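You operate a simulated robot arm through the tools that you are given. There is no shell and no other tool. Be economical: measure what you need, move in short steps, check, and stop when the job is done.

The job below is to be done with a simulated robot arm. You get a single attempt, and the scene is never put back.

Task
Put things in order on the long table. At the end: the yellow note block stands on top of the white pack; the black basin stopper stands on top of the pink pad; the clear glass stands where the black paintbrush stood; the black paintbrush stands where the yellow note block stood; whatever was shut is shut again. Leave all else as you found it, and nothing knocked over.
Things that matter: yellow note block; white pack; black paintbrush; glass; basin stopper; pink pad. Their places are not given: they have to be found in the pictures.

Only the result counts: the job must be done as asked and must still hold three seconds after the hand-in. Knocking over, shifting, dropping, spilling or breaking anything else fails it. A push-on lid holds only when it is set on centred and level and pressed home; a screw cap is set on level and turned clockwise until tight.

Robot
A 7-joint arm with a two-finger parallel gripper, fixed in place. Base frame: the origin is at the foot of the arm, x ahead of it, y to its left, z up; the work surface is at about z = 0. Lengths are in m, angles in rad, forces in N, time in s.
With the tool pointing down near the work surface it reaches from about 0.24 to 0.62 m from the base axis. Its first joint turns from -1.152 to 1.152 rad. Payload 2.6 kg.
The TCP is the grasp point between the finger pads, 0.03 m short of the fingertips. In the tool frame z runs along the fingers and y along their closing line. Largest opening 0.094 m; finger width 0.028, thickness 0.01; the body of the gripper, 0.05 by 0.096 m, starts 0.055 m behind the TCP.
Orientation is told as [roll, pitch, yaw] about the base's x, y, z axes, in that order, counted from this pose: with the fingers straight down and closing along the base's y, the tool's x points along the base's -x, its y along +y and its z along -z.

Tools
- The arm moves only by the tool jog_arm. Its arguments are lists of equal length, an entry for each row: "travel": the shift along the base's x, y, z in units of 400 mm (1.0 is 400 mm), a list of three; "delta_rot": the turn, a rotation vector about the base's x, y, z in units of 120 degrees (1.0 is 120 degrees), a list of three; "jaw": the gripper command, from -1 (fully open) to 1 (shut), values between in proportion. In form: {"travel": [[dx, dy, dz], ...], "delta_rot": [[rx, ry, rz], ...], "jaw": [jaw, ...]}. A call has 1 to 10 rows; each row is the pose to reach, as a shift and turn from the pose commanded when the call began. A call with a number of a shift or a turn outside -1 to 1 is refused whole. Rows are played at 5 a second. More than 0.05 m and 0.15 rad between two rows, or a gripper value outside its range, and nothing of the call is played. Where a pose cannot be reached the arm comes as near as it can. A force on the tool above 40 N (or 10 N above the force at the start of the call, whichever is more), or a blocked arm, ends the call early, and 0.2 s more pass. Each finger travels about 0.072 m/s and halts on what it meets, pressing with about 30 N; the grip force reading is that of the motor and also rises with nothing between the fingers. The clock runs only during rows and for 0.2 s after the last one: add rows that repeat a pose to give the fingers time. The reply holds the time, the measured pose of the TCP, the force on the tool along the base axes, the opening and the grip force, in the units named above and with some noise.
- Cameras (640 x 400 px; columns grow to the right, rows downward): "scene" is fixed at [0.0386, 0.4388, 0.5545]; the picture's right is [-0.73, -0.68, 0.00], its down [-0.45, 0.49, -0.75] and it looks along [0.51, -0.55, -0.66] (base axes); focal length 310 px, centre (320, 200). "wrist" rides on the gripper at [-0.037, 0, -0.058] in the tool frame; the picture's right is [0.00, -1.00, 0.00], its down [0.97, 0.00, -0.24] and it looks along [0.24, 0.00, 0.97] (tool axes); focal length 218 px, centre (320, 200).
- snapshot(camera): a new picture of that camera. The clock stands still meanwhile.
- locate(camera, pixels): there is no depth. For up to 12 entries [column, row, z] of the newest picture of that camera ("zoom" is the newest enlarged one), the place [x, y] in the base frame at which the ray of that pixel passes the height z, good to about 0.002 m. The clock stands still meanwhile.
- inspect(camera, box): a new picture of the part [left, top, right, bottom] of that camera's present view, enlarged. The clock stands still meanwhile.
- sign_off(): hands the job in; it is judged then, once.

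Work in short steps. Measure before you move; look again where a grasp or a placing could have gone wrong, and mend it. You have 80 turns and 34 pictures in all, those below and enlarged ones among them. Open the gripper and draw the arm clear of the work before you hand the job in, unless the task says otherwise; then end with one line.

The tools are called after ">>>" as a command line: name --argument value ..., lists and objects as JSON in quotes. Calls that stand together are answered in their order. jog_arm: Moves the arm, as the interface text tells. Its arguments: {"type":"object","properties":{"travel":{"type":"array","items":{"type":"array","items":{"type":"number"}}},"delta_rot":{"type":"array","items":{"type":"array","items":{"type":"number"}}},"jaw":{"type":"array","items":{"type":"number"}}},"required":["travel","delta_rot","jaw"]} The other tools are called the same way: snapshot (camera) takes a picture; locate (camera, pixels) gives the place at which the rays of pixels pass given heights; inspect (camera, box) takes an enlarged picture of a part of a camera's view; sign_off () hands the job in.

At the start:

```text
time: 0.0
tcp_pos: [0.3474, -0.0799, 0.2924]
orientation: [0.001, 0.0, 0.0]
ft_force: [0.0, -0.6, -0.1]
gripper_width: 0.0941
grasp_force: 0.0
```

scene: 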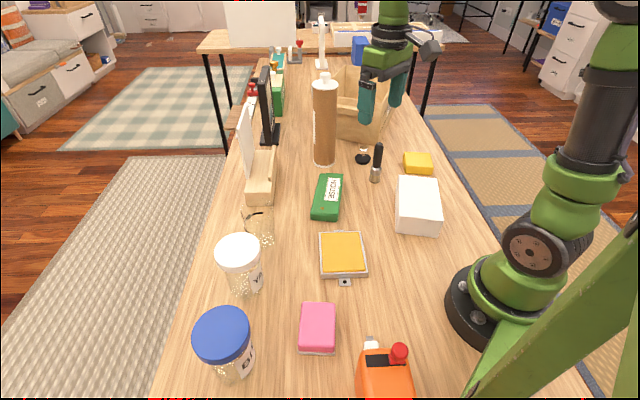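
wrist: 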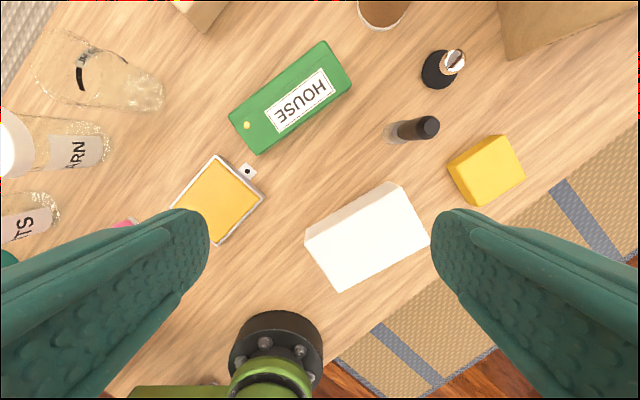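

The scene shows the yellow block near (418,163), white pack (418,205), brush (376,163), stopper (363,157), pink pad (318,328), and glass (258,228). I'll enlarge both areas.

>>> inspect --camera "scene" --box '[300, 120, 460, 250]'

>>> inspect --camera "scene" --box '[190, 170, 370, 380]'

>>> locate --camera "wrist" --pixels '[[450, 168, 0.03], [497, 136, 0.03], [525, 178, 0.03], [478, 206, 0.0], [427, 126, 0.08], [390, 133, 0.0], [437, 68, 0.0], [454, 60, 0.04], [305, 240, 0.05], [390, 184, 0.05], [430, 240, 0.05], [338, 291, 0.05]]'

```text
3.08 times, centred on (380, 185) of scene
```

zoom: 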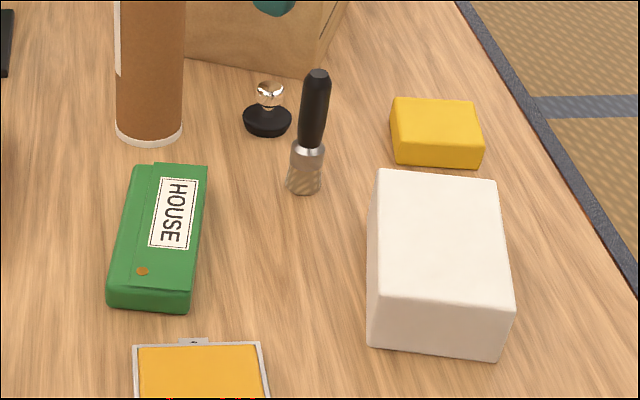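

```text
1.90 times, centred on (280, 275) of scene
```

zoom: 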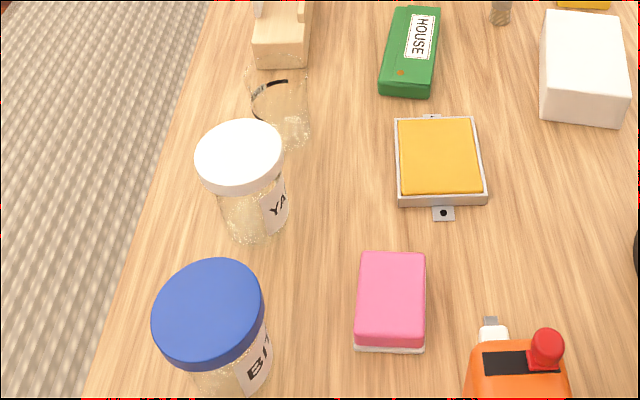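

```text
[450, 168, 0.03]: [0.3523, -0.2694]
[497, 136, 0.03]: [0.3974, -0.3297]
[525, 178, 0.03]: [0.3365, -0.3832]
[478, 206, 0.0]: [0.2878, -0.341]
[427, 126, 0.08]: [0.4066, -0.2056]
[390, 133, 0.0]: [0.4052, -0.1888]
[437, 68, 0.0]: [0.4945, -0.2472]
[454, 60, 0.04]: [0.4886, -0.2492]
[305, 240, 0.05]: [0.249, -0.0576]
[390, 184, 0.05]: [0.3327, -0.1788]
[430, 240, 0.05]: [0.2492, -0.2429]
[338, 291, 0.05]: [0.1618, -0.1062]
```

Next I take scene-camera coordinates of base and top points, to compare with the wrist ones and get heights.

>>> locate --camera "scene" --pixels '[[374.5, 180, 0.0], [379, 144, 0.08], [379, 144, 0.09], [379, 144, 0.1], [363, 160, 0.0], [363.5, 149, 0.04], [404, 172, 0.0], [419.5, 174, 0.0], [398.5, 152, 0.03], [416.5, 153, 0.03], [420.5, 167, 0.03], [404.5, 166, 0.03]]'

>>> locate --camera "scene" --pixels '[[397, 232, 0.0], [437, 235, 0.0], [398.5, 176, 0.06], [436, 179, 0.06], [441, 214, 0.06], [398, 210, 0.06], [305, 303, 0.02], [335, 303, 0.02], [334, 348, 0.02], [303, 347, 0.02], [301, 354, 0.0], [335, 355, 0.0]]'

>>> locate --camera "wrist" --pixels '[[430, 126, 0.1], [30, 65, 0.0], [160, 95, 0.0], [64, 28, 0.1], [35, 100, 0.1], [305, 240, 0.06], [390, 184, 0.06], [430, 240, 0.06], [338, 291, 0.0], [454, 60, 0.03], [480, 206, 0.03], [162, 80, 0.0]]'

```text
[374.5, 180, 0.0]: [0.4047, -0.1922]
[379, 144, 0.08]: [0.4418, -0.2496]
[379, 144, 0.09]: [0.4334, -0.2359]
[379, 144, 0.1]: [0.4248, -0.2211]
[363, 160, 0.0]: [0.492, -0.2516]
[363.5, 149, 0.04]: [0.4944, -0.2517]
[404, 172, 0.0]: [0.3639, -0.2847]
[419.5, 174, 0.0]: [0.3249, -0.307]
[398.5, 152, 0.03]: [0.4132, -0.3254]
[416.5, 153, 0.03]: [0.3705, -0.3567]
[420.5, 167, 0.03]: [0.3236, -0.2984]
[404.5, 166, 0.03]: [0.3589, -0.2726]
```

```text
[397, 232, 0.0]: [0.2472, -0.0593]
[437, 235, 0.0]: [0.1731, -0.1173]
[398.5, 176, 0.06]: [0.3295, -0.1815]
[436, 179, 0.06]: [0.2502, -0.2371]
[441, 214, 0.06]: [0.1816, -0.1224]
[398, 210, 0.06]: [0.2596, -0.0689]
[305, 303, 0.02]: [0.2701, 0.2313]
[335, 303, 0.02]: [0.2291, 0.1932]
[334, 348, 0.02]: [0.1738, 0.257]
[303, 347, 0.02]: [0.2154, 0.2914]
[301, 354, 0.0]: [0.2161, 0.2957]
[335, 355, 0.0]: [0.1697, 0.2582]
```

```text
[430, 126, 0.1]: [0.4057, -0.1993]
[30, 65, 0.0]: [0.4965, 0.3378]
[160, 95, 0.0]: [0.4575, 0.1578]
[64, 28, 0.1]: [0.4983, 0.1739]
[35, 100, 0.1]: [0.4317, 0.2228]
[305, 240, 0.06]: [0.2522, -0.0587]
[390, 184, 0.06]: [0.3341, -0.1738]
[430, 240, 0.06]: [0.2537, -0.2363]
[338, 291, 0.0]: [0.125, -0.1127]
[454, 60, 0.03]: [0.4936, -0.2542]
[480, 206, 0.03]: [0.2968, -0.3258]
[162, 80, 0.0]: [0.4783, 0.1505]
```

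Estimates from both views: brush about (0.405,-0.195), 0.115 m tall. Yellow block about (0.367,-0.314), short edge along (0.8,0.6). Pack top centre about (0.255,-0.152) at z about 0.06. I move above the yellow block, turning the jaws to its short side.

>>> jog_arm --travel '[[0.0063, -0.084, -0.025], [0.0126, -0.168, -0.05], [0.0189, -0.252, -0.075], [0.0252, -0.336, -0.1], [0.0315, -0.42, -0.125], [0.0378, -0.504, -0.15], [0.044, -0.5875, -0.175], [0.044, -0.5875, -0.175]]' --delta_rot '[[0, 0, -0.0632], [0, 0, -0.1265], [0, 0, -0.1897], [0, 0, -0.253], [0, 0, -0.3162], [0, 0, -0.3795], [0, 0, -0.4427], [0, 0, -0.4427]]' --jaw '[-1, -1, -1, -1, -1, -1, -1, -1]'

>>> snapshot --camera "wrist"

```text
time: 1.8
tcp_pos: [0.3656, -0.3151, 0.2221]
orientation: [0.0, 0.001, -0.929]
ft_force: [-0.1, -0.1, 0.0]
gripper_width: 0.0939
grasp_force: 0.1
```

```text
29 pictures are left
```

wrist: 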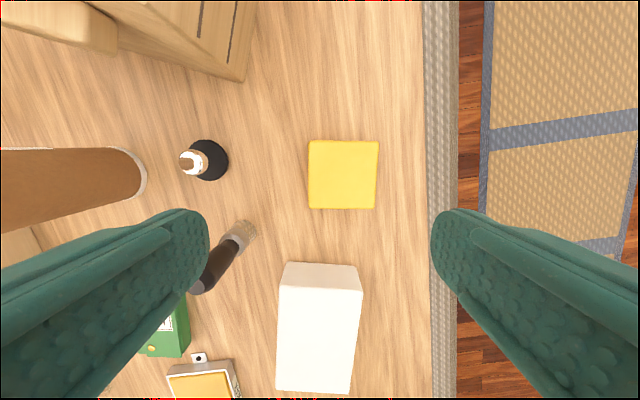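

The block now shows corners (309,140), (379,141), (375,209), (309,209), almost square. I locate these along with the pack, brush and stopper.

>>> locate --camera "wrist" --pixels '[[309, 140, 0.03], [379, 141, 0.03], [375, 209, 0.03], [309, 208, 0.03], [309, 140, 0.02], [375, 209, 0.02], [243, 232, 0.0], [210, 163, 0.0], [284, 285, 0.06], [363, 290, 0.06], [352, 393, 0.06], [275, 388, 0.06]]'

>>> inspect --camera "wrist" --box '[170, 120, 400, 400]'

```text
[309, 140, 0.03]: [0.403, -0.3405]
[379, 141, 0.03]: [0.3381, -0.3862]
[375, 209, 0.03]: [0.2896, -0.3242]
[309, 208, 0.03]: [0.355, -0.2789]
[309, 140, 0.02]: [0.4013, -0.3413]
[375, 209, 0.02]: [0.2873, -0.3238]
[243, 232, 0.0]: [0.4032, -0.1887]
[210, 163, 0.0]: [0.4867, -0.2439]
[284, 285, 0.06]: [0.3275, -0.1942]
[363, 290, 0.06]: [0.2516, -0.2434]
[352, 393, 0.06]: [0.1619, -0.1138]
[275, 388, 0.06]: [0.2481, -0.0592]
```

```text
1.43 times, centred on (285, 260) of wrist
```

zoom: 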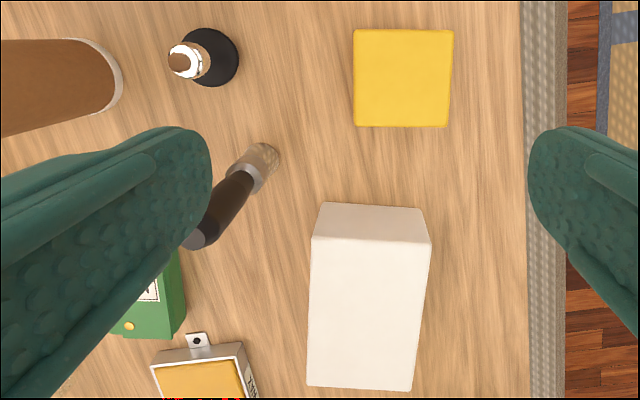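

I recompute the scene pixels from the first zoom to get the heights of the block, pack and brush.

>>> locate --camera "scene" --pixels '[[403.7, 151.9, 0.03], [430.6, 152.9, 0.03], [433.2, 167.8, 0.03], [404, 165.5, 0.03], [405.3, 173, 0.0], [432.6, 174.6, 0.0], [403.7, 151.9, 0.02], [398.5, 176, 0.055], [438, 178, 0.055], [441, 219, 0.055], [374.5, 181, 0.0], [379, 143, 0.115]]'

```text
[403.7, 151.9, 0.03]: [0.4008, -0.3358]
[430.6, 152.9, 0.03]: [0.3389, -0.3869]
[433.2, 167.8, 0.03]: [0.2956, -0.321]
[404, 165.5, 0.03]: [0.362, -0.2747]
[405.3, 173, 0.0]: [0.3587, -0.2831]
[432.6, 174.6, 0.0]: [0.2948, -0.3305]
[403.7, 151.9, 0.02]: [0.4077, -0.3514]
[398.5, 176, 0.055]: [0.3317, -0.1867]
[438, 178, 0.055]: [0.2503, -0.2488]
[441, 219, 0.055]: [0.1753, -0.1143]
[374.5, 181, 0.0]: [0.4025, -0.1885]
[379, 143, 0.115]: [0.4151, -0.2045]
```

The block's top is at z about 0.028 and its centre at (0.347,-0.332), width 0.078. I descend over it with the jaws open.

>>> jog_arm --travel '[[-0.04625, -0.0415, -0.1], [-0.04625, -0.0415, -0.2], [-0.04625, -0.0415, -0.3], [-0.04625, -0.0415, -0.4], [-0.04625, -0.0415, -0.468], [-0.04625, -0.0415, -0.468]]' --delta_rot '[[0, 0, -0.003], [0, 0, -0.003], [0, 0, -0.003], [0, 0, -0.003], [0, 0, -0.003], [0, 0, -0.003]]' --jaw '[-1, -1, -1, -1, -1, -1]'

>>> jog_arm --travel '[[0, 0, 0], [0, 0, 0], [0, 0, 0], [0, 0, 0]]' --delta_rot '[[0, 0, 0], [0, 0, 0], [0, 0, 0], [0, 0, 0]]' --jaw '[1, 1, 1, 1]'

```text
time: 3.2
tcp_pos: [0.3465, -0.3306, 0.0345]
orientation: [0.0, 0.0, -0.933]
ft_force: [-0.2, -0.2, -0.3]
gripper_width: 0.0942
grasp_force: 0.0
```

```text
time: 4.2
tcp_pos: [0.3467, -0.331, 0.0347]
orientation: [0.0, 0.0, -0.933]
ft_force: [-0.9, -0.4, -0.4]
gripper_width: 0.0794
grasp_force: 30.1
```

Gripped at 0.0794 m. I lift 0.10 m and carry it over the pack centre (0.247,-0.152).

>>> jog_arm --travel '[[0, 0, 0.12], [0, 0, 0.24], [-0.042, 0.075, 0.26], [-0.092, 0.165, 0.26], [-0.142, 0.255, 0.26], [-0.192, 0.345, 0.26], [-0.245, 0.44, 0.26], [-0.2493, 0.4475, 0.26], [-0.2493, 0.4475, 0.26]]' --delta_rot '[[0, 0, 0], [0, 0, 0], [0, 0, 0], [0, 0, -0.01], [0, 0, -0.02], [0, 0, -0.03], [0, 0, -0.03], [0, 0, -0.03], [0, 0, -0.03]]' --jaw '[1, 1, 1, 1, 1, 1, 1, 1, 1]'

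>>> snapshot --camera "scene"

```text
time: 6.2
tcp_pos: [0.2469, -0.1497, 0.1388]
orientation: [0.002, 0.0, -0.997]
ft_force: [-0.2, 0.7, -0.1]
gripper_width: 0.0796
grasp_force: 29.9
```

```text
27 pictures are left
```

scene: 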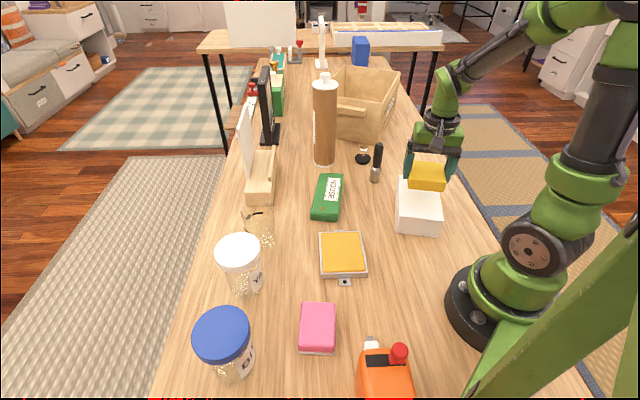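

The block hangs over the pack. I lower it gently, watching the force.

>>> jog_arm --travel '[[0, 0, -0.05], [0, 0, -0.095], [0, 0, -0.105], [0, 0, -0.11]]' --delta_rot '[[0, 0, 0], [0, 0, 0], [0, 0, 0], [0, 0, 0]]' --jaw '[1, 1, 1, 1]'

```text
time: 7.2
tcp_pos: [0.248, -0.1507, 0.0961]
orientation: [0.0, 0.001, -0.996]
ft_force: [-1.1, 0.8, 1.9]
gripper_width: 0.0795
grasp_force: 29.8
```

Force z is 1.9 N with the arm 1–2 mm short, maybe first contact. I lower a few mm more in small steps.

>>> jog_arm --travel '[[0, 0, -0.004], [0, 0, -0.008], [0, 0, -0.008]]' --delta_rot '[[0, 0, 0], [0, 0, 0], [0, 0, 0]]' --jaw '[1, 1, 1]'

```text
time: 7.7
tcp_pos: [0.2478, -0.1515, 0.0951]
orientation: [0.002, 0.001, -0.999]
ft_force: [-1.7, 2.1, 7.8]
gripper_width: 0.0792
grasp_force: 30.2
stopped in row 2: the force on the tool passed its limit (the readings are from after the stop); the commanded pose is now the measured one
```

Contact is firm, so the block rests on the pack. I open the jaws and rise.

>>> jog_arm --travel '[[0, 0, 0.002], [0, 0, 0.002], [0, 0, 0.002], [0, 0, 0.1], [0, 0, 0.2], [0, 0, 0.3], [0, 0, 0.3]]' --delta_rot '[[0, 0, 0], [0, 0, 0], [0, 0, 0], [0, 0, 0], [0, 0, 0], [0, 0, 0], [0, 0, 0]]' --jaw '[-1, -1, -1, -1, -1, -1, -1]'

>>> inspect --camera "scene" --box '[300, 120, 480, 250]'

```text
time: 9.3
tcp_pos: [0.2486, -0.1527, 0.2159]
orientation: [0.001, 0.0, -0.996]
ft_force: [-0.5, -0.3, 0.5]
gripper_width: 0.0941
grasp_force: 0.2
```

```text
3.08 times, centred on (390, 185) of scene
```

zoom: 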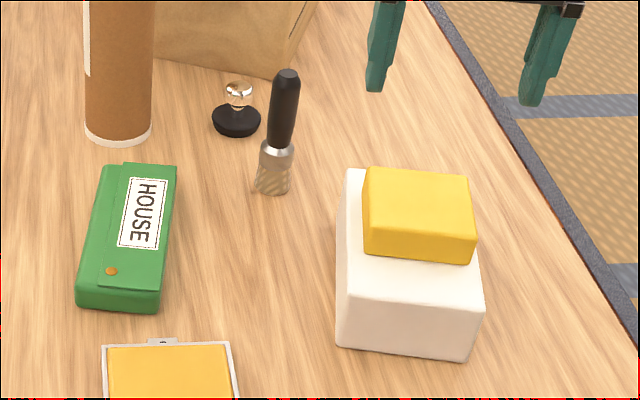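

The block sits flat on the pack. Next the brush: I go above (0.405,-0.193) at the same height and look down.

>>> jog_arm --travel '[[0.1, -0.026, 0], [0.2, -0.052, 0], [0.3, -0.078, 0], [0.391, -0.1008, 0], [0.391, -0.1008, 0]]' --delta_rot '[[0, 0, 0], [0, 0, 0], [0, 0, 0], [0, 0, 0], [0, 0, 0]]' --jaw '[-1, -1, -1, -1, -1]'

>>> snapshot --camera "wrist"

```text
time: 10.5
tcp_pos: [0.4057, -0.1915, 0.2163]
orientation: [0.002, 0.0, -0.997]
ft_force: [-0.3, 0.2, -0.1]
gripper_width: 0.0942
grasp_force: 0.1
```

```text
25 pictures are left
```

wrist: 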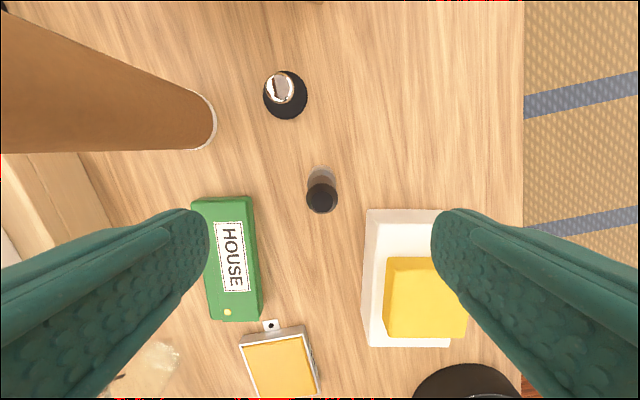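

Brush top centre is (321,200), base near (320,172); stopper disc (285,96), knob (280,88). I locate these.

>>> locate --camera "wrist" --pixels '[[322, 200, 0.12], [320, 175, 0.0], [320, 168, 0.0], [307, 200, 0.12], [337, 200, 0.12], [285, 96, 0.005], [281, 87, 0.04], [264, 96, 0.01], [307, 96, 0.01], [470, 260, 0.085], [468, 338, 0.085], [450, 346, 0.057]]'

>>> inspect --camera "wrist" --box '[240, 60, 400, 220]'

```text
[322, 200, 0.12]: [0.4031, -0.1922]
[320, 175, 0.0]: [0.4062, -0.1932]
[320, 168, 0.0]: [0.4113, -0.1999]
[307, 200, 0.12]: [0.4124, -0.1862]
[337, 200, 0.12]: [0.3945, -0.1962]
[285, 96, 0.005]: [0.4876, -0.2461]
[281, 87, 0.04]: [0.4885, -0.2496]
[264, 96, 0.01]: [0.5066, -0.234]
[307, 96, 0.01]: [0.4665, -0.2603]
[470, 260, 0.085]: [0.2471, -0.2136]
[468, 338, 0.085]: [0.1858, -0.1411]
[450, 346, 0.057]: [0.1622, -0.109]
```

```text
2.50 times, centred on (320, 140) of wrist
```

zoom: 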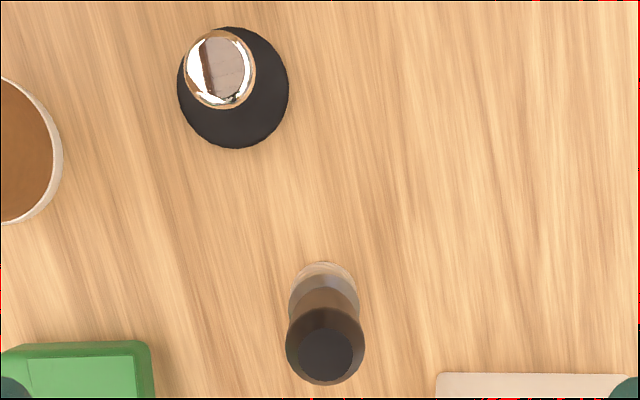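

The brush is centred between the jaws at (0.4045,-0.193). I descend to z about 0.086, which keeps the gripper body above the brush top, and close.

>>> jog_arm --travel '[[-0.002, -0.003, -0.08], [-0.002, -0.003, -0.16], [-0.002, -0.003, -0.24], [-0.002, -0.003, -0.325], [-0.002, -0.003, -0.325], [-0.002, -0.003, -0.325]]' --delta_rot '[[0, 0, 0], [0, 0, 0], [0, 0, 0], [0, 0, 0], [0, 0, 0], [0, 0, 0]]' --jaw '[-1, -1, -1, -1, -1, -1]'

>>> jog_arm --travel '[[0, 0, 0], [0, 0, 0], [0, 0, 0], [0, 0, 0], [0, 0, 0], [0, 0, 0]]' --delta_rot '[[0, 0, 0], [0, 0, 0], [0, 0, 0], [0, 0, 0], [0, 0, 0], [0, 0, 0]]' --jaw '[0, 0.3, 0.5, 1, 1, 1]'

>>> inspect --camera "scene" --box '[300, 80, 480, 220]'

```text
time: 11.9
tcp_pos: [0.4048, -0.193, 0.0867]
orientation: [0.001, 0.001, -0.996]
ft_force: [0.1, -0.8, -0.1]
gripper_width: 0.0938
grasp_force: 0.1
```

```text
time: 13.3
tcp_pos: [0.4041, -0.192, 0.0873]
orientation: [0.002, -0.001, -0.996]
ft_force: [-1.4, -0.4, 0.9]
gripper_width: 0.0242
grasp_force: 29.7
```

```text
2.86 times, centred on (390, 150) of scene
```

zoom: 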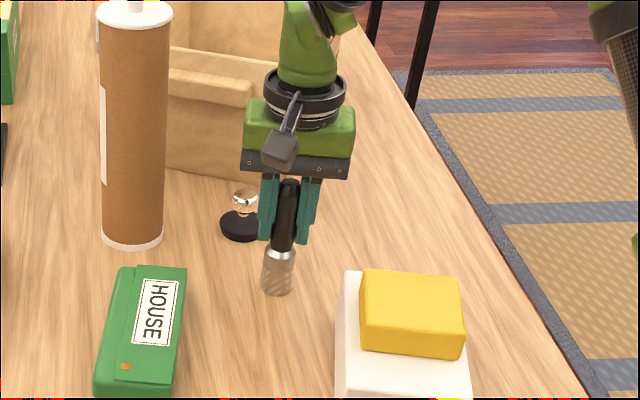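

Gripped at 0.024 m, still upright. I lift it 0.05 m, carry it to (0.347,-0.3315), then check before lowering.

>>> jog_arm --travel '[[0, 0, 0.06], [0, 0, 0.125], [-0.036, -0.087, 0.125], [-0.072, -0.174, 0.125], [-0.108, -0.261, 0.125], [-0.1435, -0.3475, 0.125], [-0.1435, -0.3475, 0.125], [-0.1435, -0.3475, 0.06], [-0.1435, -0.3475, 0.02], [-0.1435, -0.3475, 0.008]]' --delta_rot '[[0, 0, 0], [0, 0, 0], [0, 0, 0], [0, 0, 0], [0, 0, 0], [0, 0, 0], [0, 0, 0], [0, 0, 0], [0, 0, 0], [0, 0, 0]]' --jaw '[1, 1, 1, 1, 1, 1, 1, 1, 1, 1]'

>>> inspect --camera "scene" --box '[340, 80, 500, 220]'

```text
time: 15.5
tcp_pos: [0.3461, -0.3303, 0.0876]
orientation: [0.002, 0.0, -0.996]
ft_force: [-0.2, 0.0, -0.7]
gripper_width: 0.0238
grasp_force: 29.8
```

```text
2.86 times, centred on (420, 150) of scene
```

zoom: 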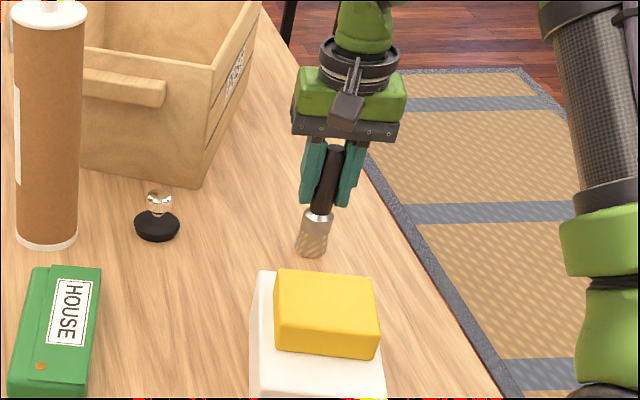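

It stands almost on the table at z 0.0876, against about 0.087 at the grip. I lower in millimetre steps to feel contact.

>>> jog_arm --travel '[[0, 0, -0.003], [0, 0, -0.006], [0, 0, -0.006]]' --delta_rot '[[0, 0, 0], [0, 0, 0], [0, 0, 0]]' --jaw '[1, 1, 1]'

```text
time: 16.3
tcp_pos: [0.3468, -0.3321, 0.087]
orientation: [0.003, -0.005, -0.997]
ft_force: [-4.6, 5.3, 19.1]
gripper_width: 0.0242
grasp_force: 30.2
```

Contact gives 19 N. I ease up about 2 mm, open slowly, then rise.

>>> jog_arm --travel '[[0, 0, 0.003], [0, 0, 0.005], [0, 0, 0.005]]' --delta_rot '[[0, 0, 0], [0, 0, 0], [0, 0, 0]]' --jaw '[1, 1, 1]'

>>> jog_arm --travel '[[0, 0, 0], [0, 0, 0], [0, 0, 0], [0, 0, 0], [0, 0, 0], [0, 0, 0.1], [0, 0, 0.2], [0, 0, 0.3], [0, 0, 0.35], [0, 0, 0.35]]' --delta_rot '[[0, 0, 0], [0, 0, 0], [0, 0, 0], [0, 0, 0], [0, 0, 0], [0, 0, 0], [0, 0, 0], [0, 0, 0], [0, 0, 0], [0, 0, 0]]' --jaw '[0.4, 0.2, 0, -0.5, -1, -1, -1, -1, -1, -1]'

>>> snapshot --camera "scene"

```text
time: 17.1
tcp_pos: [0.3449, -0.3319, 0.086]
orientation: [-0.002, 0.001, -1.0]
ft_force: [0.4, 0.5, 1.6]
gripper_width: 0.024
grasp_force: 29.3
```

```text
time: 19.3
tcp_pos: [0.3452, -0.3345, 0.2268]
orientation: [0.0, 0.0, -0.996]
ft_force: [0.0, -0.5, -0.4]
gripper_width: 0.0938
grasp_force: 0.1
```

```text
21 pictures are left
```

scene: 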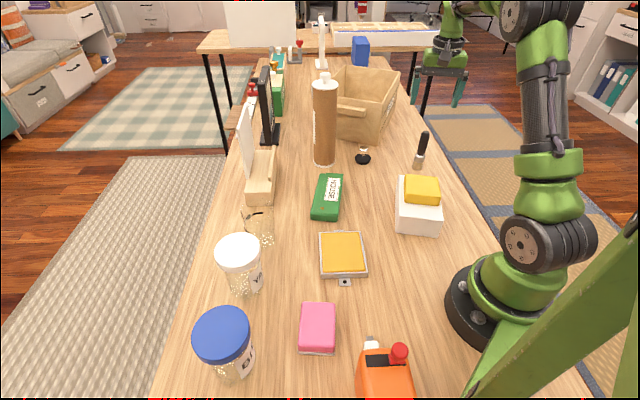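

The brush stands upright. Next I go above the stopper at about (0.489,-0.249) and look down.

>>> jog_arm --travel '[[0.09, 0.0534, 0], [0.18, 0.1068, 0], [0.27, 0.1602, -0.03], [0.361, 0.214, -0.1], [0.361, 0.214, -0.1]]' --delta_rot '[[0, 0, 0], [0, 0, 0], [0, 0, 0], [0, 0, 0], [0, 0, 0]]' --jaw '[-1, -1, -1, -1, -1]'

>>> snapshot --camera "wrist"

```text
refused: row 4 steps farther than a row can; nothing moved
```

```text
20 pictures are left
```

wrist: 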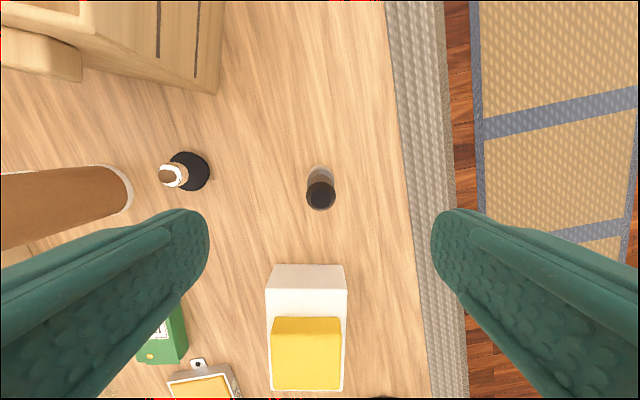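

The step was too big and the call was refused, so I redo it in smaller rows.

>>> jog_arm --travel '[[0.08, 0.048, 0], [0.16, 0.096, 0], [0.24, 0.144, -0.03], [0.31, 0.184, -0.06], [0.361, 0.214, -0.1], [0.361, 0.214, -0.1]]' --delta_rot '[[0, 0, 0], [0, 0, 0], [0, 0, 0], [0, 0, 0], [0, 0, 0], [0, 0, 0]]' --jaw '[-1, -1, -1, -1, -1, -1]'

>>> inspect --camera "wrist" --box '[200, 80, 440, 230]'

```text
time: 20.7
tcp_pos: [0.4907, -0.244, 0.1875]
orientation: [0.002, 0.001, -0.997]
ft_force: [-0.1, -1.4, -1.5]
gripper_width: 0.094
grasp_force: 0.0
```

```text
2.67 times, centred on (320, 155) of wrist
```

zoom: 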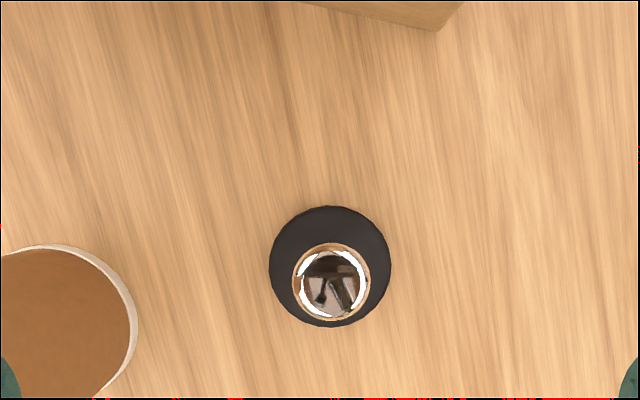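

>>> locate --camera "zoom" --pixels '[[330, 266, 0.01], [331, 284, 0.04], [269, 266, 0.01], [391, 266, 0.01], [330, 206, 0.01], [330, 327, 0.01], [293, 284, 0.04], [370, 284, 0.04], [138, 325, 0.0], [436, 30, 0.0]]'

```text
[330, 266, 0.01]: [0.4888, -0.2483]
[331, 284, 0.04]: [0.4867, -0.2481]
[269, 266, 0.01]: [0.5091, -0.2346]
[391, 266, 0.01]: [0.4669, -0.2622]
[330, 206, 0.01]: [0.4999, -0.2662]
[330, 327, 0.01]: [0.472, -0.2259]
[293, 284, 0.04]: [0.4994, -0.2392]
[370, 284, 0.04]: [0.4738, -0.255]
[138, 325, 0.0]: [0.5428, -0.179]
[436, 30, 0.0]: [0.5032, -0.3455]
```

The stopper disc centre is (0.488,-0.248), diameter about 0.05. I descend partway and check the settled pose.

>>> jog_arm --travel '[[-0.004, 0.002, -0.1], [-0.004, 0.002, -0.2], [-0.004, 0.002, -0.23], [-0.004, 0.002, -0.23]]' --delta_rot '[[0, 0, 0], [0, 0, 0], [0, 0, 0], [0, 0, 0]]' --jaw '[-1, -1, -1, -1]'

```text
time: 21.7
tcp_pos: [0.487, -0.2461, 0.0957]
orientation: [0.003, -0.001, -0.998]
ft_force: [-0.6, 0.3, -0.7]
gripper_width: 0.0937
grasp_force: 0.1
```

Now down to z about 0.034 with a small y correction, then close around the disc.

>>> jog_arm --travel '[[0.001, -0.003, -0.08], [0.001, -0.003, -0.148], [0.001, -0.003, -0.153], [0.001, -0.003, -0.153]]' --delta_rot '[[0, 0, 0], [0, 0, 0], [0, 0, 0], [0, 0, 0]]' --jaw '[-1, -1, -1, -1]'

>>> jog_arm --travel '[[0, 0, 0], [0, 0, 0], [0, 0, 0], [0, 0, 0], [0, 0, 0]]' --delta_rot '[[0, 0, 0], [0, 0, 0], [0, 0, 0], [0, 0, 0], [0, 0, 0]]' --jaw '[-0.3, 0, 0.5, 1, 1]'

```text
time: 22.7
tcp_pos: [0.4885, -0.2457, 0.0342]
orientation: [0.002, 0.0, -0.997]
ft_force: [-0.2, -0.3, 0.1]
gripper_width: 0.094
grasp_force: 0.0
```

```text
time: 23.9
tcp_pos: [0.4888, -0.2471, 0.0338]
orientation: [0.003, 0.002, -0.995]
ft_force: [-0.3, -0.1, -0.2]
gripper_width: 0.0489
grasp_force: 30.0
```

Gripped at 0.049 m. I lift to 0.2 m and start toward the pink pad at about (0.222,0.243).

>>> jog_arm --travel '[[0, 0, 0.1], [0, 0, 0.2], [0, 0, 0.3], [-0.04, 0.02, 0.4], [-0.14, 0.06, 0.42], [-0.22, 0.13, 0.42], [-0.28, 0.22, 0.42], [-0.34, 0.31, 0.42], [-0.4, 0.4, 0.42], [-0.4, 0.4, 0.42]]' --delta_rot '[[0, 0, 0], [0, 0, 0], [0, 0, 0], [0, 0, 0], [0, 0, 0], [0, 0, 0], [0, 0, 0], [0, 0, 0], [0, 0, 0], [0, 0, 0]]' --jaw '[1, 1, 1, 1, 1, 1, 1, 1, 1, 1]'

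>>> inspect --camera "scene" --box '[180, 190, 420, 400]'

```text
time: 26.1
tcp_pos: [0.3302, -0.0842, 0.2035]
orientation: [0.002, 0.0, -0.996]
ft_force: [-0.1, -0.6, -1.0]
gripper_width: 0.0494
grasp_force: 30.2
```

```text
1.90 times, centred on (300, 295) of scene
```

zoom: 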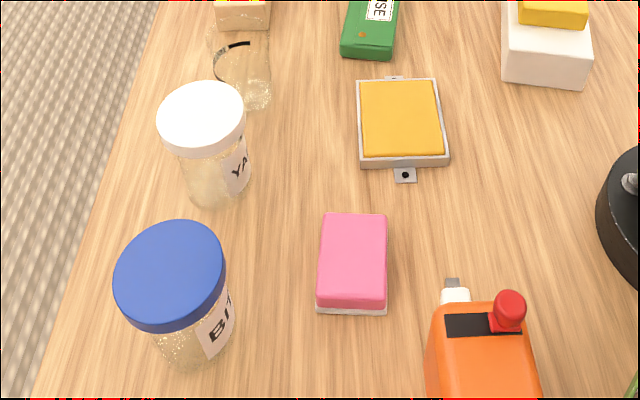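

Pad top corners in the zoom are (323,213), (387,215), (386,303), (318,302); its base edge is (316,312)–(386,315). I locate those plus the glass base and jar edges.

>>> locate --camera "zoom" --pixels '[[316, 313, 0.0], [386, 315, 0.0], [323, 213, 0.02], [387, 215, 0.02], [386, 303, 0.02], [318, 302, 0.02], [323, 213, 0.03], [387, 215, 0.03], [215, 205, 0.0], [255, 108, 0.0], [271, 98, 0.0], [238, 103, 0.0]]'

>>> inspect --camera "scene" --box '[210, 180, 300, 270]'

```text
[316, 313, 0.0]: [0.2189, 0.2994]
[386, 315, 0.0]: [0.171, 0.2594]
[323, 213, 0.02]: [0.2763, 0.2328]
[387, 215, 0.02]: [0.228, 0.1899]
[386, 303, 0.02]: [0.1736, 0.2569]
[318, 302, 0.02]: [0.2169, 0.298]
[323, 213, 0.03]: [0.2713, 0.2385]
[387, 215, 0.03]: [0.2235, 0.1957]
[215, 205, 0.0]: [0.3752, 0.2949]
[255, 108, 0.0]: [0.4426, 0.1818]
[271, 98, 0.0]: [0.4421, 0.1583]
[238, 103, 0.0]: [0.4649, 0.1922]
```

```text
4.44 times, centred on (255, 225) of scene
```

zoom: 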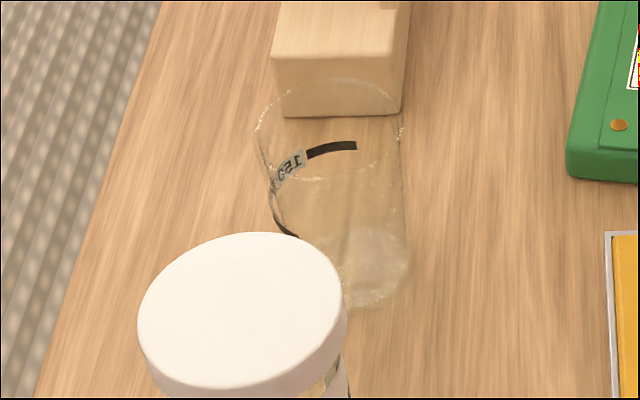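

The pad centre is (0.223,0.245), its top at z about 0.02. I carry the stopper there, turning the yaw back toward 0 on the way so the fingers open away from the jars.

>>> jog_arm --travel '[[-0.032, 0.1, 0], [-0.064, 0.2, 0], [-0.096, 0.3, 0], [-0.128, 0.4, 0], [-0.16, 0.5, 0], [-0.192, 0.6, 0], [-0.224, 0.7, 0], [-0.256, 0.8, 0], [-0.268, 0.823, 0], [-0.268, 0.823, 0]]' --delta_rot '[[0, 0, 0.06], [0, 0, 0.12], [0, 0, 0.18], [0, 0, 0.24], [0, 0, 0.3], [0, 0, 0.36], [0, 0, 0.42], [0, 0, 0.475], [0, 0, 0.475], [0, 0, 0.475]]' --jaw '[1, 1, 1, 1, 1, 1, 1, 1, 1, 1]'

>>> snapshot --camera "wrist"

```text
time: 28.3
tcp_pos: [0.2225, 0.243, 0.2017]
orientation: [0.0, 0.001, -0.002]
ft_force: [0.4, 0.8, -0.3]
gripper_width: 0.049
grasp_force: 30.1
```

```text
16 pictures are left
```

wrist: 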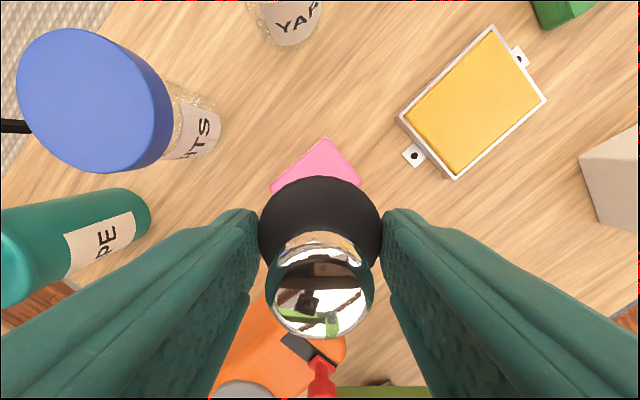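

Visible pad corners are (323,138), (361,180), (271,187). I locate them, with the bottle and orange item as clearance checks.

>>> locate --camera "wrist" --pixels '[[323, 138, 0.02], [361, 181, 0.02], [271, 187, 0.02], [150, 215, 0.0], [265, 290, 0.05], [345, 350, 0.05]]'

```text
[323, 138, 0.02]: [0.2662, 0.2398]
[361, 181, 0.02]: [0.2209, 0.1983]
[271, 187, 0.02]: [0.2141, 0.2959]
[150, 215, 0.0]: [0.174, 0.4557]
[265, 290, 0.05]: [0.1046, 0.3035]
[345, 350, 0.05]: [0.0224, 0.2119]
```

Combining both views the pad centre is about (0.219,0.247), its top at z 0.02–0.03. I descend to z about 0.071, then step down feeling for contact.

>>> jog_arm --travel '[[-0.009, 0.008, -0.1], [-0.009, 0.008, -0.2], [-0.009, 0.008, -0.3], [-0.009, 0.008, -0.325], [-0.009, 0.008, -0.325]]' --delta_rot '[[0, 0, 0], [0, 0, 0], [0, 0, 0], [0, 0, 0], [0, 0, 0]]' --jaw '[1, 1, 1, 1, 1]'

>>> jog_arm --travel '[[0, 0, -0.005], [0, 0, -0.01], [0, 0, -0.015], [0, 0, -0.02], [0, 0, -0.025], [0, 0, -0.03]]' --delta_rot '[[0, 0, 0], [0, 0, 0], [0, 0, 0], [0, 0, 0], [0, 0, 0], [0, 0, 0]]' --jaw '[1, 1, 1, 1, 1, 1]'

```text
time: 29.5
tcp_pos: [0.2172, 0.2451, 0.0707]
orientation: [0.001, 0.0, -0.002]
ft_force: [0.2, -0.9, -0.8]
gripper_width: 0.049
grasp_force: 30.3
```

```text
time: 30.4
tcp_pos: [0.2174, 0.2453, 0.067]
orientation: [0.003, 0.0, -0.006]
ft_force: [-2.7, -2.0, 10.3]
gripper_width: 0.049
grasp_force: 29.4
stopped in row 4: the force on the tool passed its limit (the readings are from after the stop); the commanded pose is now the measured one
```

Contact came at z 0.067, so the pad top is about 0.033. I check the position in the scene before releasing.

>>> inspect --camera "scene" --box '[240, 270, 400, 390]'

```text
3.33 times, centred on (320, 330) of scene
```

zoom: 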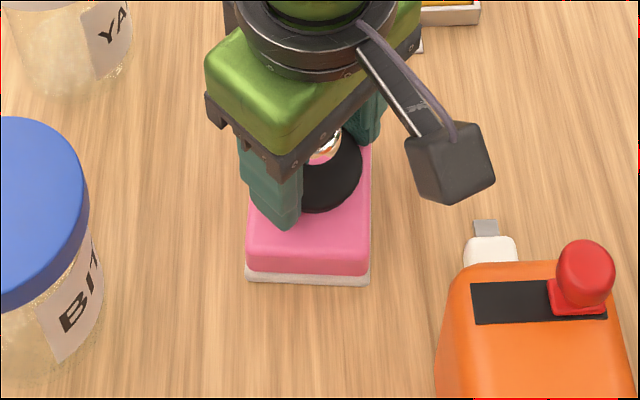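

The disc lies within the pad's top. I release and rise.

>>> jog_arm --travel '[[0, 0, 0.002], [0, 0, 0.002], [0, 0, 0.002], [0, 0, 0.1], [0, 0, 0.2], [0, 0, 0.3], [0, 0, 0.4], [0, 0, 0.4]]' --delta_rot '[[0, 0, 0], [0, 0, 0], [0, 0, 0], [0, 0, 0], [0, 0, 0], [0, 0, 0], [0, 0, 0], [0, 0, 0]]' --jaw '[0, -0.3, -0.6, -0.6, -0.6, -0.8, -1, -1]'

>>> snapshot --camera "wrist"

```text
time: 32.2
tcp_pos: [0.2178, 0.2438, 0.2299]
orientation: [0.001, -0.001, -0.004]
ft_force: [0.4, -0.2, -0.2]
gripper_width: 0.0941
grasp_force: 0.0
```

```text
14 pictures are left
```

wrist: 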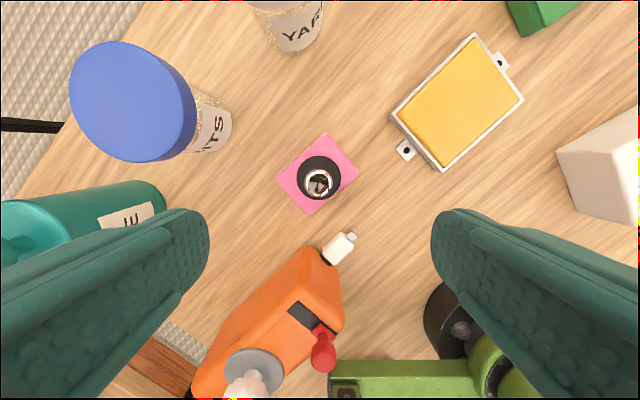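

The stopper stands centred on the pad. Now I rise and go to view the glass from above, around (0.42,0.14).

>>> jog_arm --travel '[[0.06, -0.05, 0.07], [0.13, -0.1, 0.12], [0.21, -0.15, 0.15], [0.29, -0.2, 0.15], [0.38, -0.23, 0.15], [0.46, -0.25, 0.15], [0.505, -0.26, 0.15], [0.505, -0.26, 0.15]]' --delta_rot '[[0, 0, 0], [0, 0, 0], [0, 0, 0], [0, 0, 0], [0, 0, 0], [0, 0, 0], [0, 0, 0], [0, 0, 0]]' --jaw '[-1, -1, -1, -1, -1, -1, -1, -1]'

>>> snapshot --camera "wrist"

```text
time: 34.0
tcp_pos: [0.4189, 0.1395, 0.2873]
orientation: [0.003, 0.001, -0.004]
ft_force: [-0.2, 1.2, 0.3]
gripper_width: 0.0939
grasp_force: 0.1
```

```text
13 pictures are left
```

wrist: 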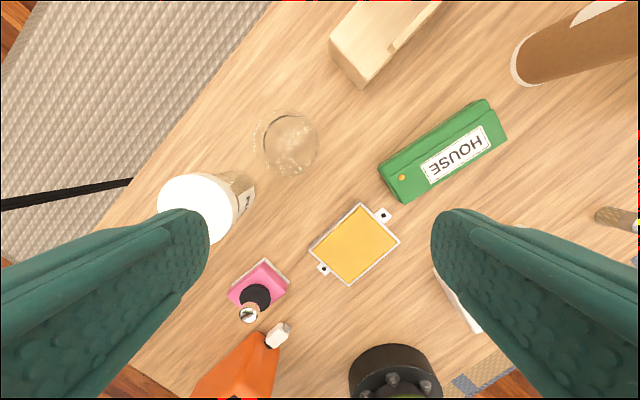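

>>> inspect --camera "wrist" --box '[220, 80, 360, 200]'

```text
3.33 times, centred on (290, 140) of wrist
```

zoom: 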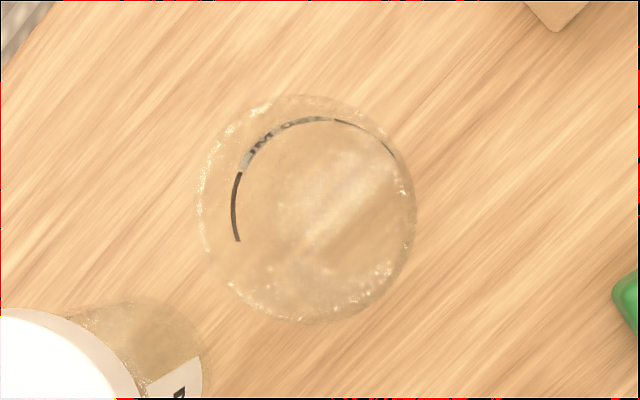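

Zoom shows the rim's outer edge left at x 196 and top at y 95, and the base's right edge at x 416 and bottom at y 325. I locate these at several heights and compare with the scene rim.

>>> locate --camera "zoom" --pixels '[[416, 235, 0.0], [326, 325, 0.0], [326, 235, 0.0], [196, 200, 0.08], [300, 95, 0.08], [300, 198, 0.08], [300, 198, 0.1], [300, 198, 0.06], [196, 200, 0.06], [300, 95, 0.06]]'

>>> locate --camera "scene" --pixels '[[240.4, 209, 0.08], [273.6, 209, 0.08], [257, 209, 0.08], [257, 209, 0.06], [257, 209, 0.1], [257, 198, 0.08], [257, 220, 0.08], [275.3, 238, 0.0], [266, 249, 0.0], [338, 80, 0.0]]'

```text
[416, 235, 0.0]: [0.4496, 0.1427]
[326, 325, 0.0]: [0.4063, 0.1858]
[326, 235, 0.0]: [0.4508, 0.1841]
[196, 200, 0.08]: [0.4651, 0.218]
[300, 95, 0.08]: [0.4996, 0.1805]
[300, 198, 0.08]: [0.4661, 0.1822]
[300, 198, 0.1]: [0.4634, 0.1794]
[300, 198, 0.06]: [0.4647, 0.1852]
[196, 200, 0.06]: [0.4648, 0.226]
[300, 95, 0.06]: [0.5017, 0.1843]
```

```text
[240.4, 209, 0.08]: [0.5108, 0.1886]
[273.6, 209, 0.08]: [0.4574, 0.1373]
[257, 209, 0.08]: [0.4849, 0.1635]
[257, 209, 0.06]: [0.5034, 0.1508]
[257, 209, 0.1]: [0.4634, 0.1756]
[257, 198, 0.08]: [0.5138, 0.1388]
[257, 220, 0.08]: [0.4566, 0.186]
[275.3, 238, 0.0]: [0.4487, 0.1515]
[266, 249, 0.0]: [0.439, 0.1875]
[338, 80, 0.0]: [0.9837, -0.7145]
```

Rim outline centre is about (306,210) in the zoom. Both views agree on glass centre about (0.459,0.177), height about 0.10, diameter about 0.075. I turn the jaws to yaw -0.95, away from the white jar, and hover at z 0.20 to verify centring.

>>> jog_arm --travel '[[0.015, 0.014, -0.03], [0.03, 0.028, -0.06], [0.045, 0.042, -0.09], [0.06, 0.056, -0.12], [0.075, 0.07, -0.15], [0.09, 0.084, -0.18], [0.1, 0.094, -0.21], [0.1, 0.094, -0.21]]' --delta_rot '[[0, 0, -0.065], [0, 0, -0.13], [0, 0, -0.195], [0, 0, -0.26], [0, 0, -0.325], [0, 0, -0.39], [0, 0, -0.452], [0, 0, -0.452]]' --jaw '[-1, -1, -1, -1, -1, -1, -1, -1]'

>>> inspect --camera "wrist" --box '[160, 60, 480, 260]'

```text
time: 35.8
tcp_pos: [0.459, 0.1782, 0.2033]
orientation: [0.002, 0.001, -0.952]
ft_force: [0.1, 0.0, -0.2]
gripper_width: 0.0942
grasp_force: 0.0
```

```text
2.00 times, centred on (320, 160) of wrist
```

zoom: 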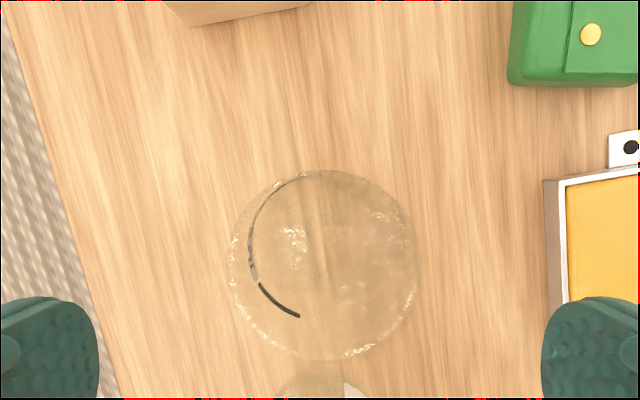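

The rim spans x 228–417 and y 170–360, centre (322,265), well centred between the jaws. I locate the centre.

>>> locate --camera "zoom" --pixels '[[322, 265, 0.1], [322, 265, 0.09], [228, 265, 0.1], [417, 265, 0.1], [322, 170, 0.1], [322, 360, 0.1], [345, 385, 0.0], [320, 372, 0.0]]'

```text
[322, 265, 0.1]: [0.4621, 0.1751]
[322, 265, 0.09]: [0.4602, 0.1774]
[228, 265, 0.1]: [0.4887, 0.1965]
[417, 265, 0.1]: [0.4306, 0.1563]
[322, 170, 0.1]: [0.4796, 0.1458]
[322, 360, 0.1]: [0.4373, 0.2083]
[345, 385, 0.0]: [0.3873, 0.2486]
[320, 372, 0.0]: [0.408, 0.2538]
```

The glass centre is about (0.460,0.176). I descend to z about 0.065 with open jaws.

>>> jog_arm --travel '[[0.003, -0.004, -0.08], [0.003, -0.004, -0.16], [0.003, -0.004, -0.24], [0.003, -0.004, -0.31], [0.003, -0.004, -0.345], [0.003, -0.004, -0.345]]' --delta_rot '[[0, 0, 0], [0, 0, 0], [0, 0, 0], [0, 0, 0], [0, 0, 0], [0, 0, 0]]' --jaw '[-1, -1, -1, -1, -1, -1]'

>>> inspect --camera "scene" --box '[180, 120, 340, 270]'

```text
time: 37.2
tcp_pos: [0.4618, 0.179, 0.0657]
orientation: [0.002, 0.0, -0.953]
ft_force: [0.5, -0.5, -0.4]
gripper_width: 0.0939
grasp_force: 0.1
```

```text
2.67 times, centred on (260, 195) of scene
```

zoom: 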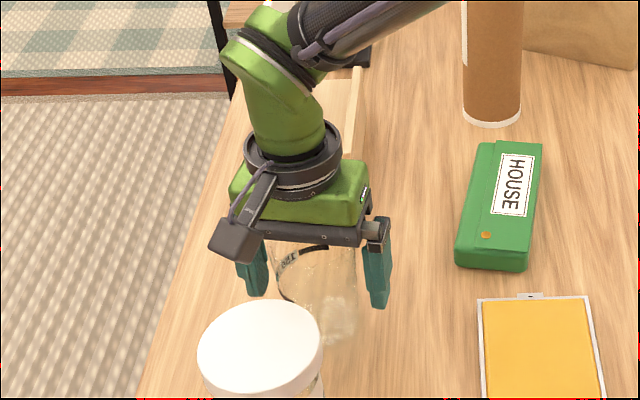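

The glass is between the fingers. I close gradually.

>>> jog_arm --travel '[[0, 0, 0], [0, 0, 0], [0, 0, 0], [0, 0, 0], [0, 0, 0]]' --delta_rot '[[0, 0, 0], [0, 0, 0], [0, 0, 0], [0, 0, 0], [0, 0, 0]]' --jaw '[-0.8, -0.65, -0.5, -0.4, -0.35]'

```text
time: 38.4
tcp_pos: [0.46, 0.1781, 0.0655]
orientation: [0.001, 0.0, -0.951]
ft_force: [0.4, -0.6, -0.3]
gripper_width: 0.0719
grasp_force: 30.1
```

Gripped at 0.072 m. I lift it 0.09 m straight up.

>>> jog_arm --travel '[[0, 0, 0.03], [0, 0, 0.08], [0, 0, 0.15], [0, 0, 0.225], [0, 0, 0.225]]' --delta_rot '[[0, 0, 0], [0, 0, 0], [0, 0, 0], [0, 0, 0], [0, 0, 0]]' --jaw '[0, 0, 0, 0, 0]'

>>> snapshot --camera "scene"

```text
time: 39.6
tcp_pos: [0.4593, 0.1765, 0.1566]
orientation: [0.001, 0.001, -0.95]
ft_force: [-0.1, -0.2, -1.6]
gripper_width: 0.0719
grasp_force: 29.8
```

```text
9 pictures are left
```

scene: 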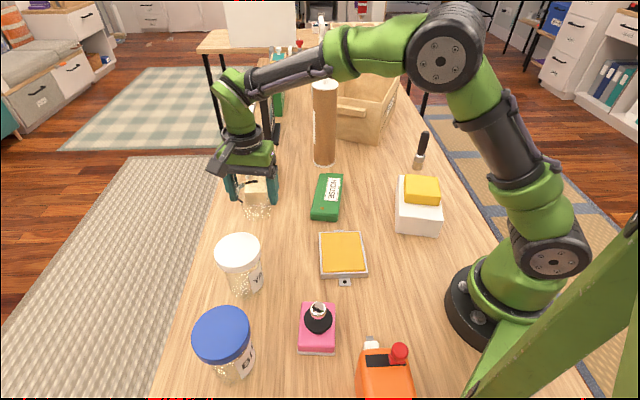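

The glass is off the table. I carry it to (0.4045,-0.193) at this height.

>>> jog_arm --travel '[[-0.01, -0.08, 0], [-0.028, -0.19, 0], [-0.046, -0.3, 0], [-0.062, -0.41, 0], [-0.078, -0.52, 0], [-0.094, -0.63, 0], [-0.11, -0.74, 0], [-0.126, -0.85, 0], [-0.137, -0.925, 0], [-0.137, -0.925, 0]]' --delta_rot '[[0, 0, 0], [0, 0, 0], [0, 0, 0], [0, 0, 0], [0, 0, 0], [0, 0, 0], [0, 0, 0], [0, 0, 0], [0, 0, 0], [0, 0, 0]]' --jaw '[0, 0, 0, 0, 0, 0, 0, 0, 0, 0]'

```text
time: 41.8
tcp_pos: [0.4035, -0.1958, 0.1539]
orientation: [0.002, 0.001, -0.952]
ft_force: [-0.3, -0.3, -2.2]
gripper_width: 0.0721
grasp_force: 30.0
```

It arrived at (0.4035,-0.196). I lower to just above the table and look.

>>> jog_arm --travel '[[0.002, 0.005, -0.06], [0.002, 0.005, -0.12], [0.002, 0.005, -0.17], [0.002, 0.005, -0.2], [0.002, 0.005, -0.208], [0.002, 0.005, -0.208]]' --delta_rot '[[0, 0, 0], [0, 0, 0], [0, 0, 0], [0, 0, 0], [0, 0, 0], [0, 0, 0]]' --jaw '[0, 0, 0, 0, 0, 0]'

>>> inspect --camera "scene" --box '[300, 90, 460, 230]'

```text
time: 43.2
tcp_pos: [0.4072, -0.1906, 0.072]
orientation: [0.002, 0.0, -0.95]
ft_force: [0.3, -0.2, -2.7]
gripper_width: 0.0719
grasp_force: 30.4
```

```text
2.86 times, centred on (380, 160) of scene
```

zoom: 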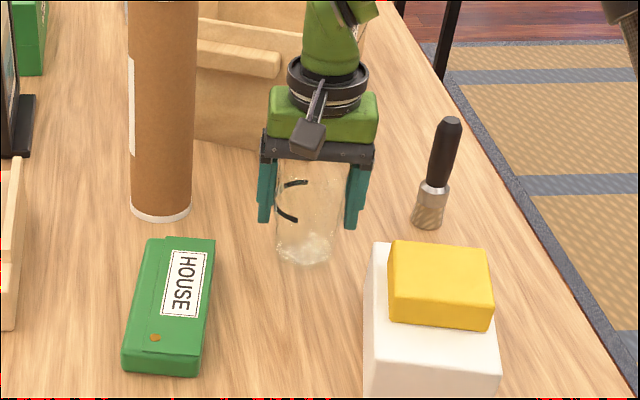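

The space around is clear and the glass hangs a few mm up. I lower in small steps until contact.

>>> jog_arm --travel '[[-0.004, -0.003, -0.006], [-0.005, -0.004, -0.012], [-0.005, -0.004, -0.016], [-0.005, -0.004, -0.019], [-0.005, -0.004, -0.022], [-0.005, -0.004, -0.022]]' --delta_rot '[[0, 0, 0], [0, 0, 0], [0, 0, 0], [0, 0, 0], [0, 0, 0], [0, 0, 0]]' --jaw '[0, 0, 0, 0, 0, 0]'

```text
time: 44.6
tcp_pos: [0.406, -0.1926, 0.0643]
orientation: [0.003, -0.006, -0.952]
ft_force: [-3.4, -2.7, 19.4]
gripper_width: 0.072
grasp_force: 30.1
```

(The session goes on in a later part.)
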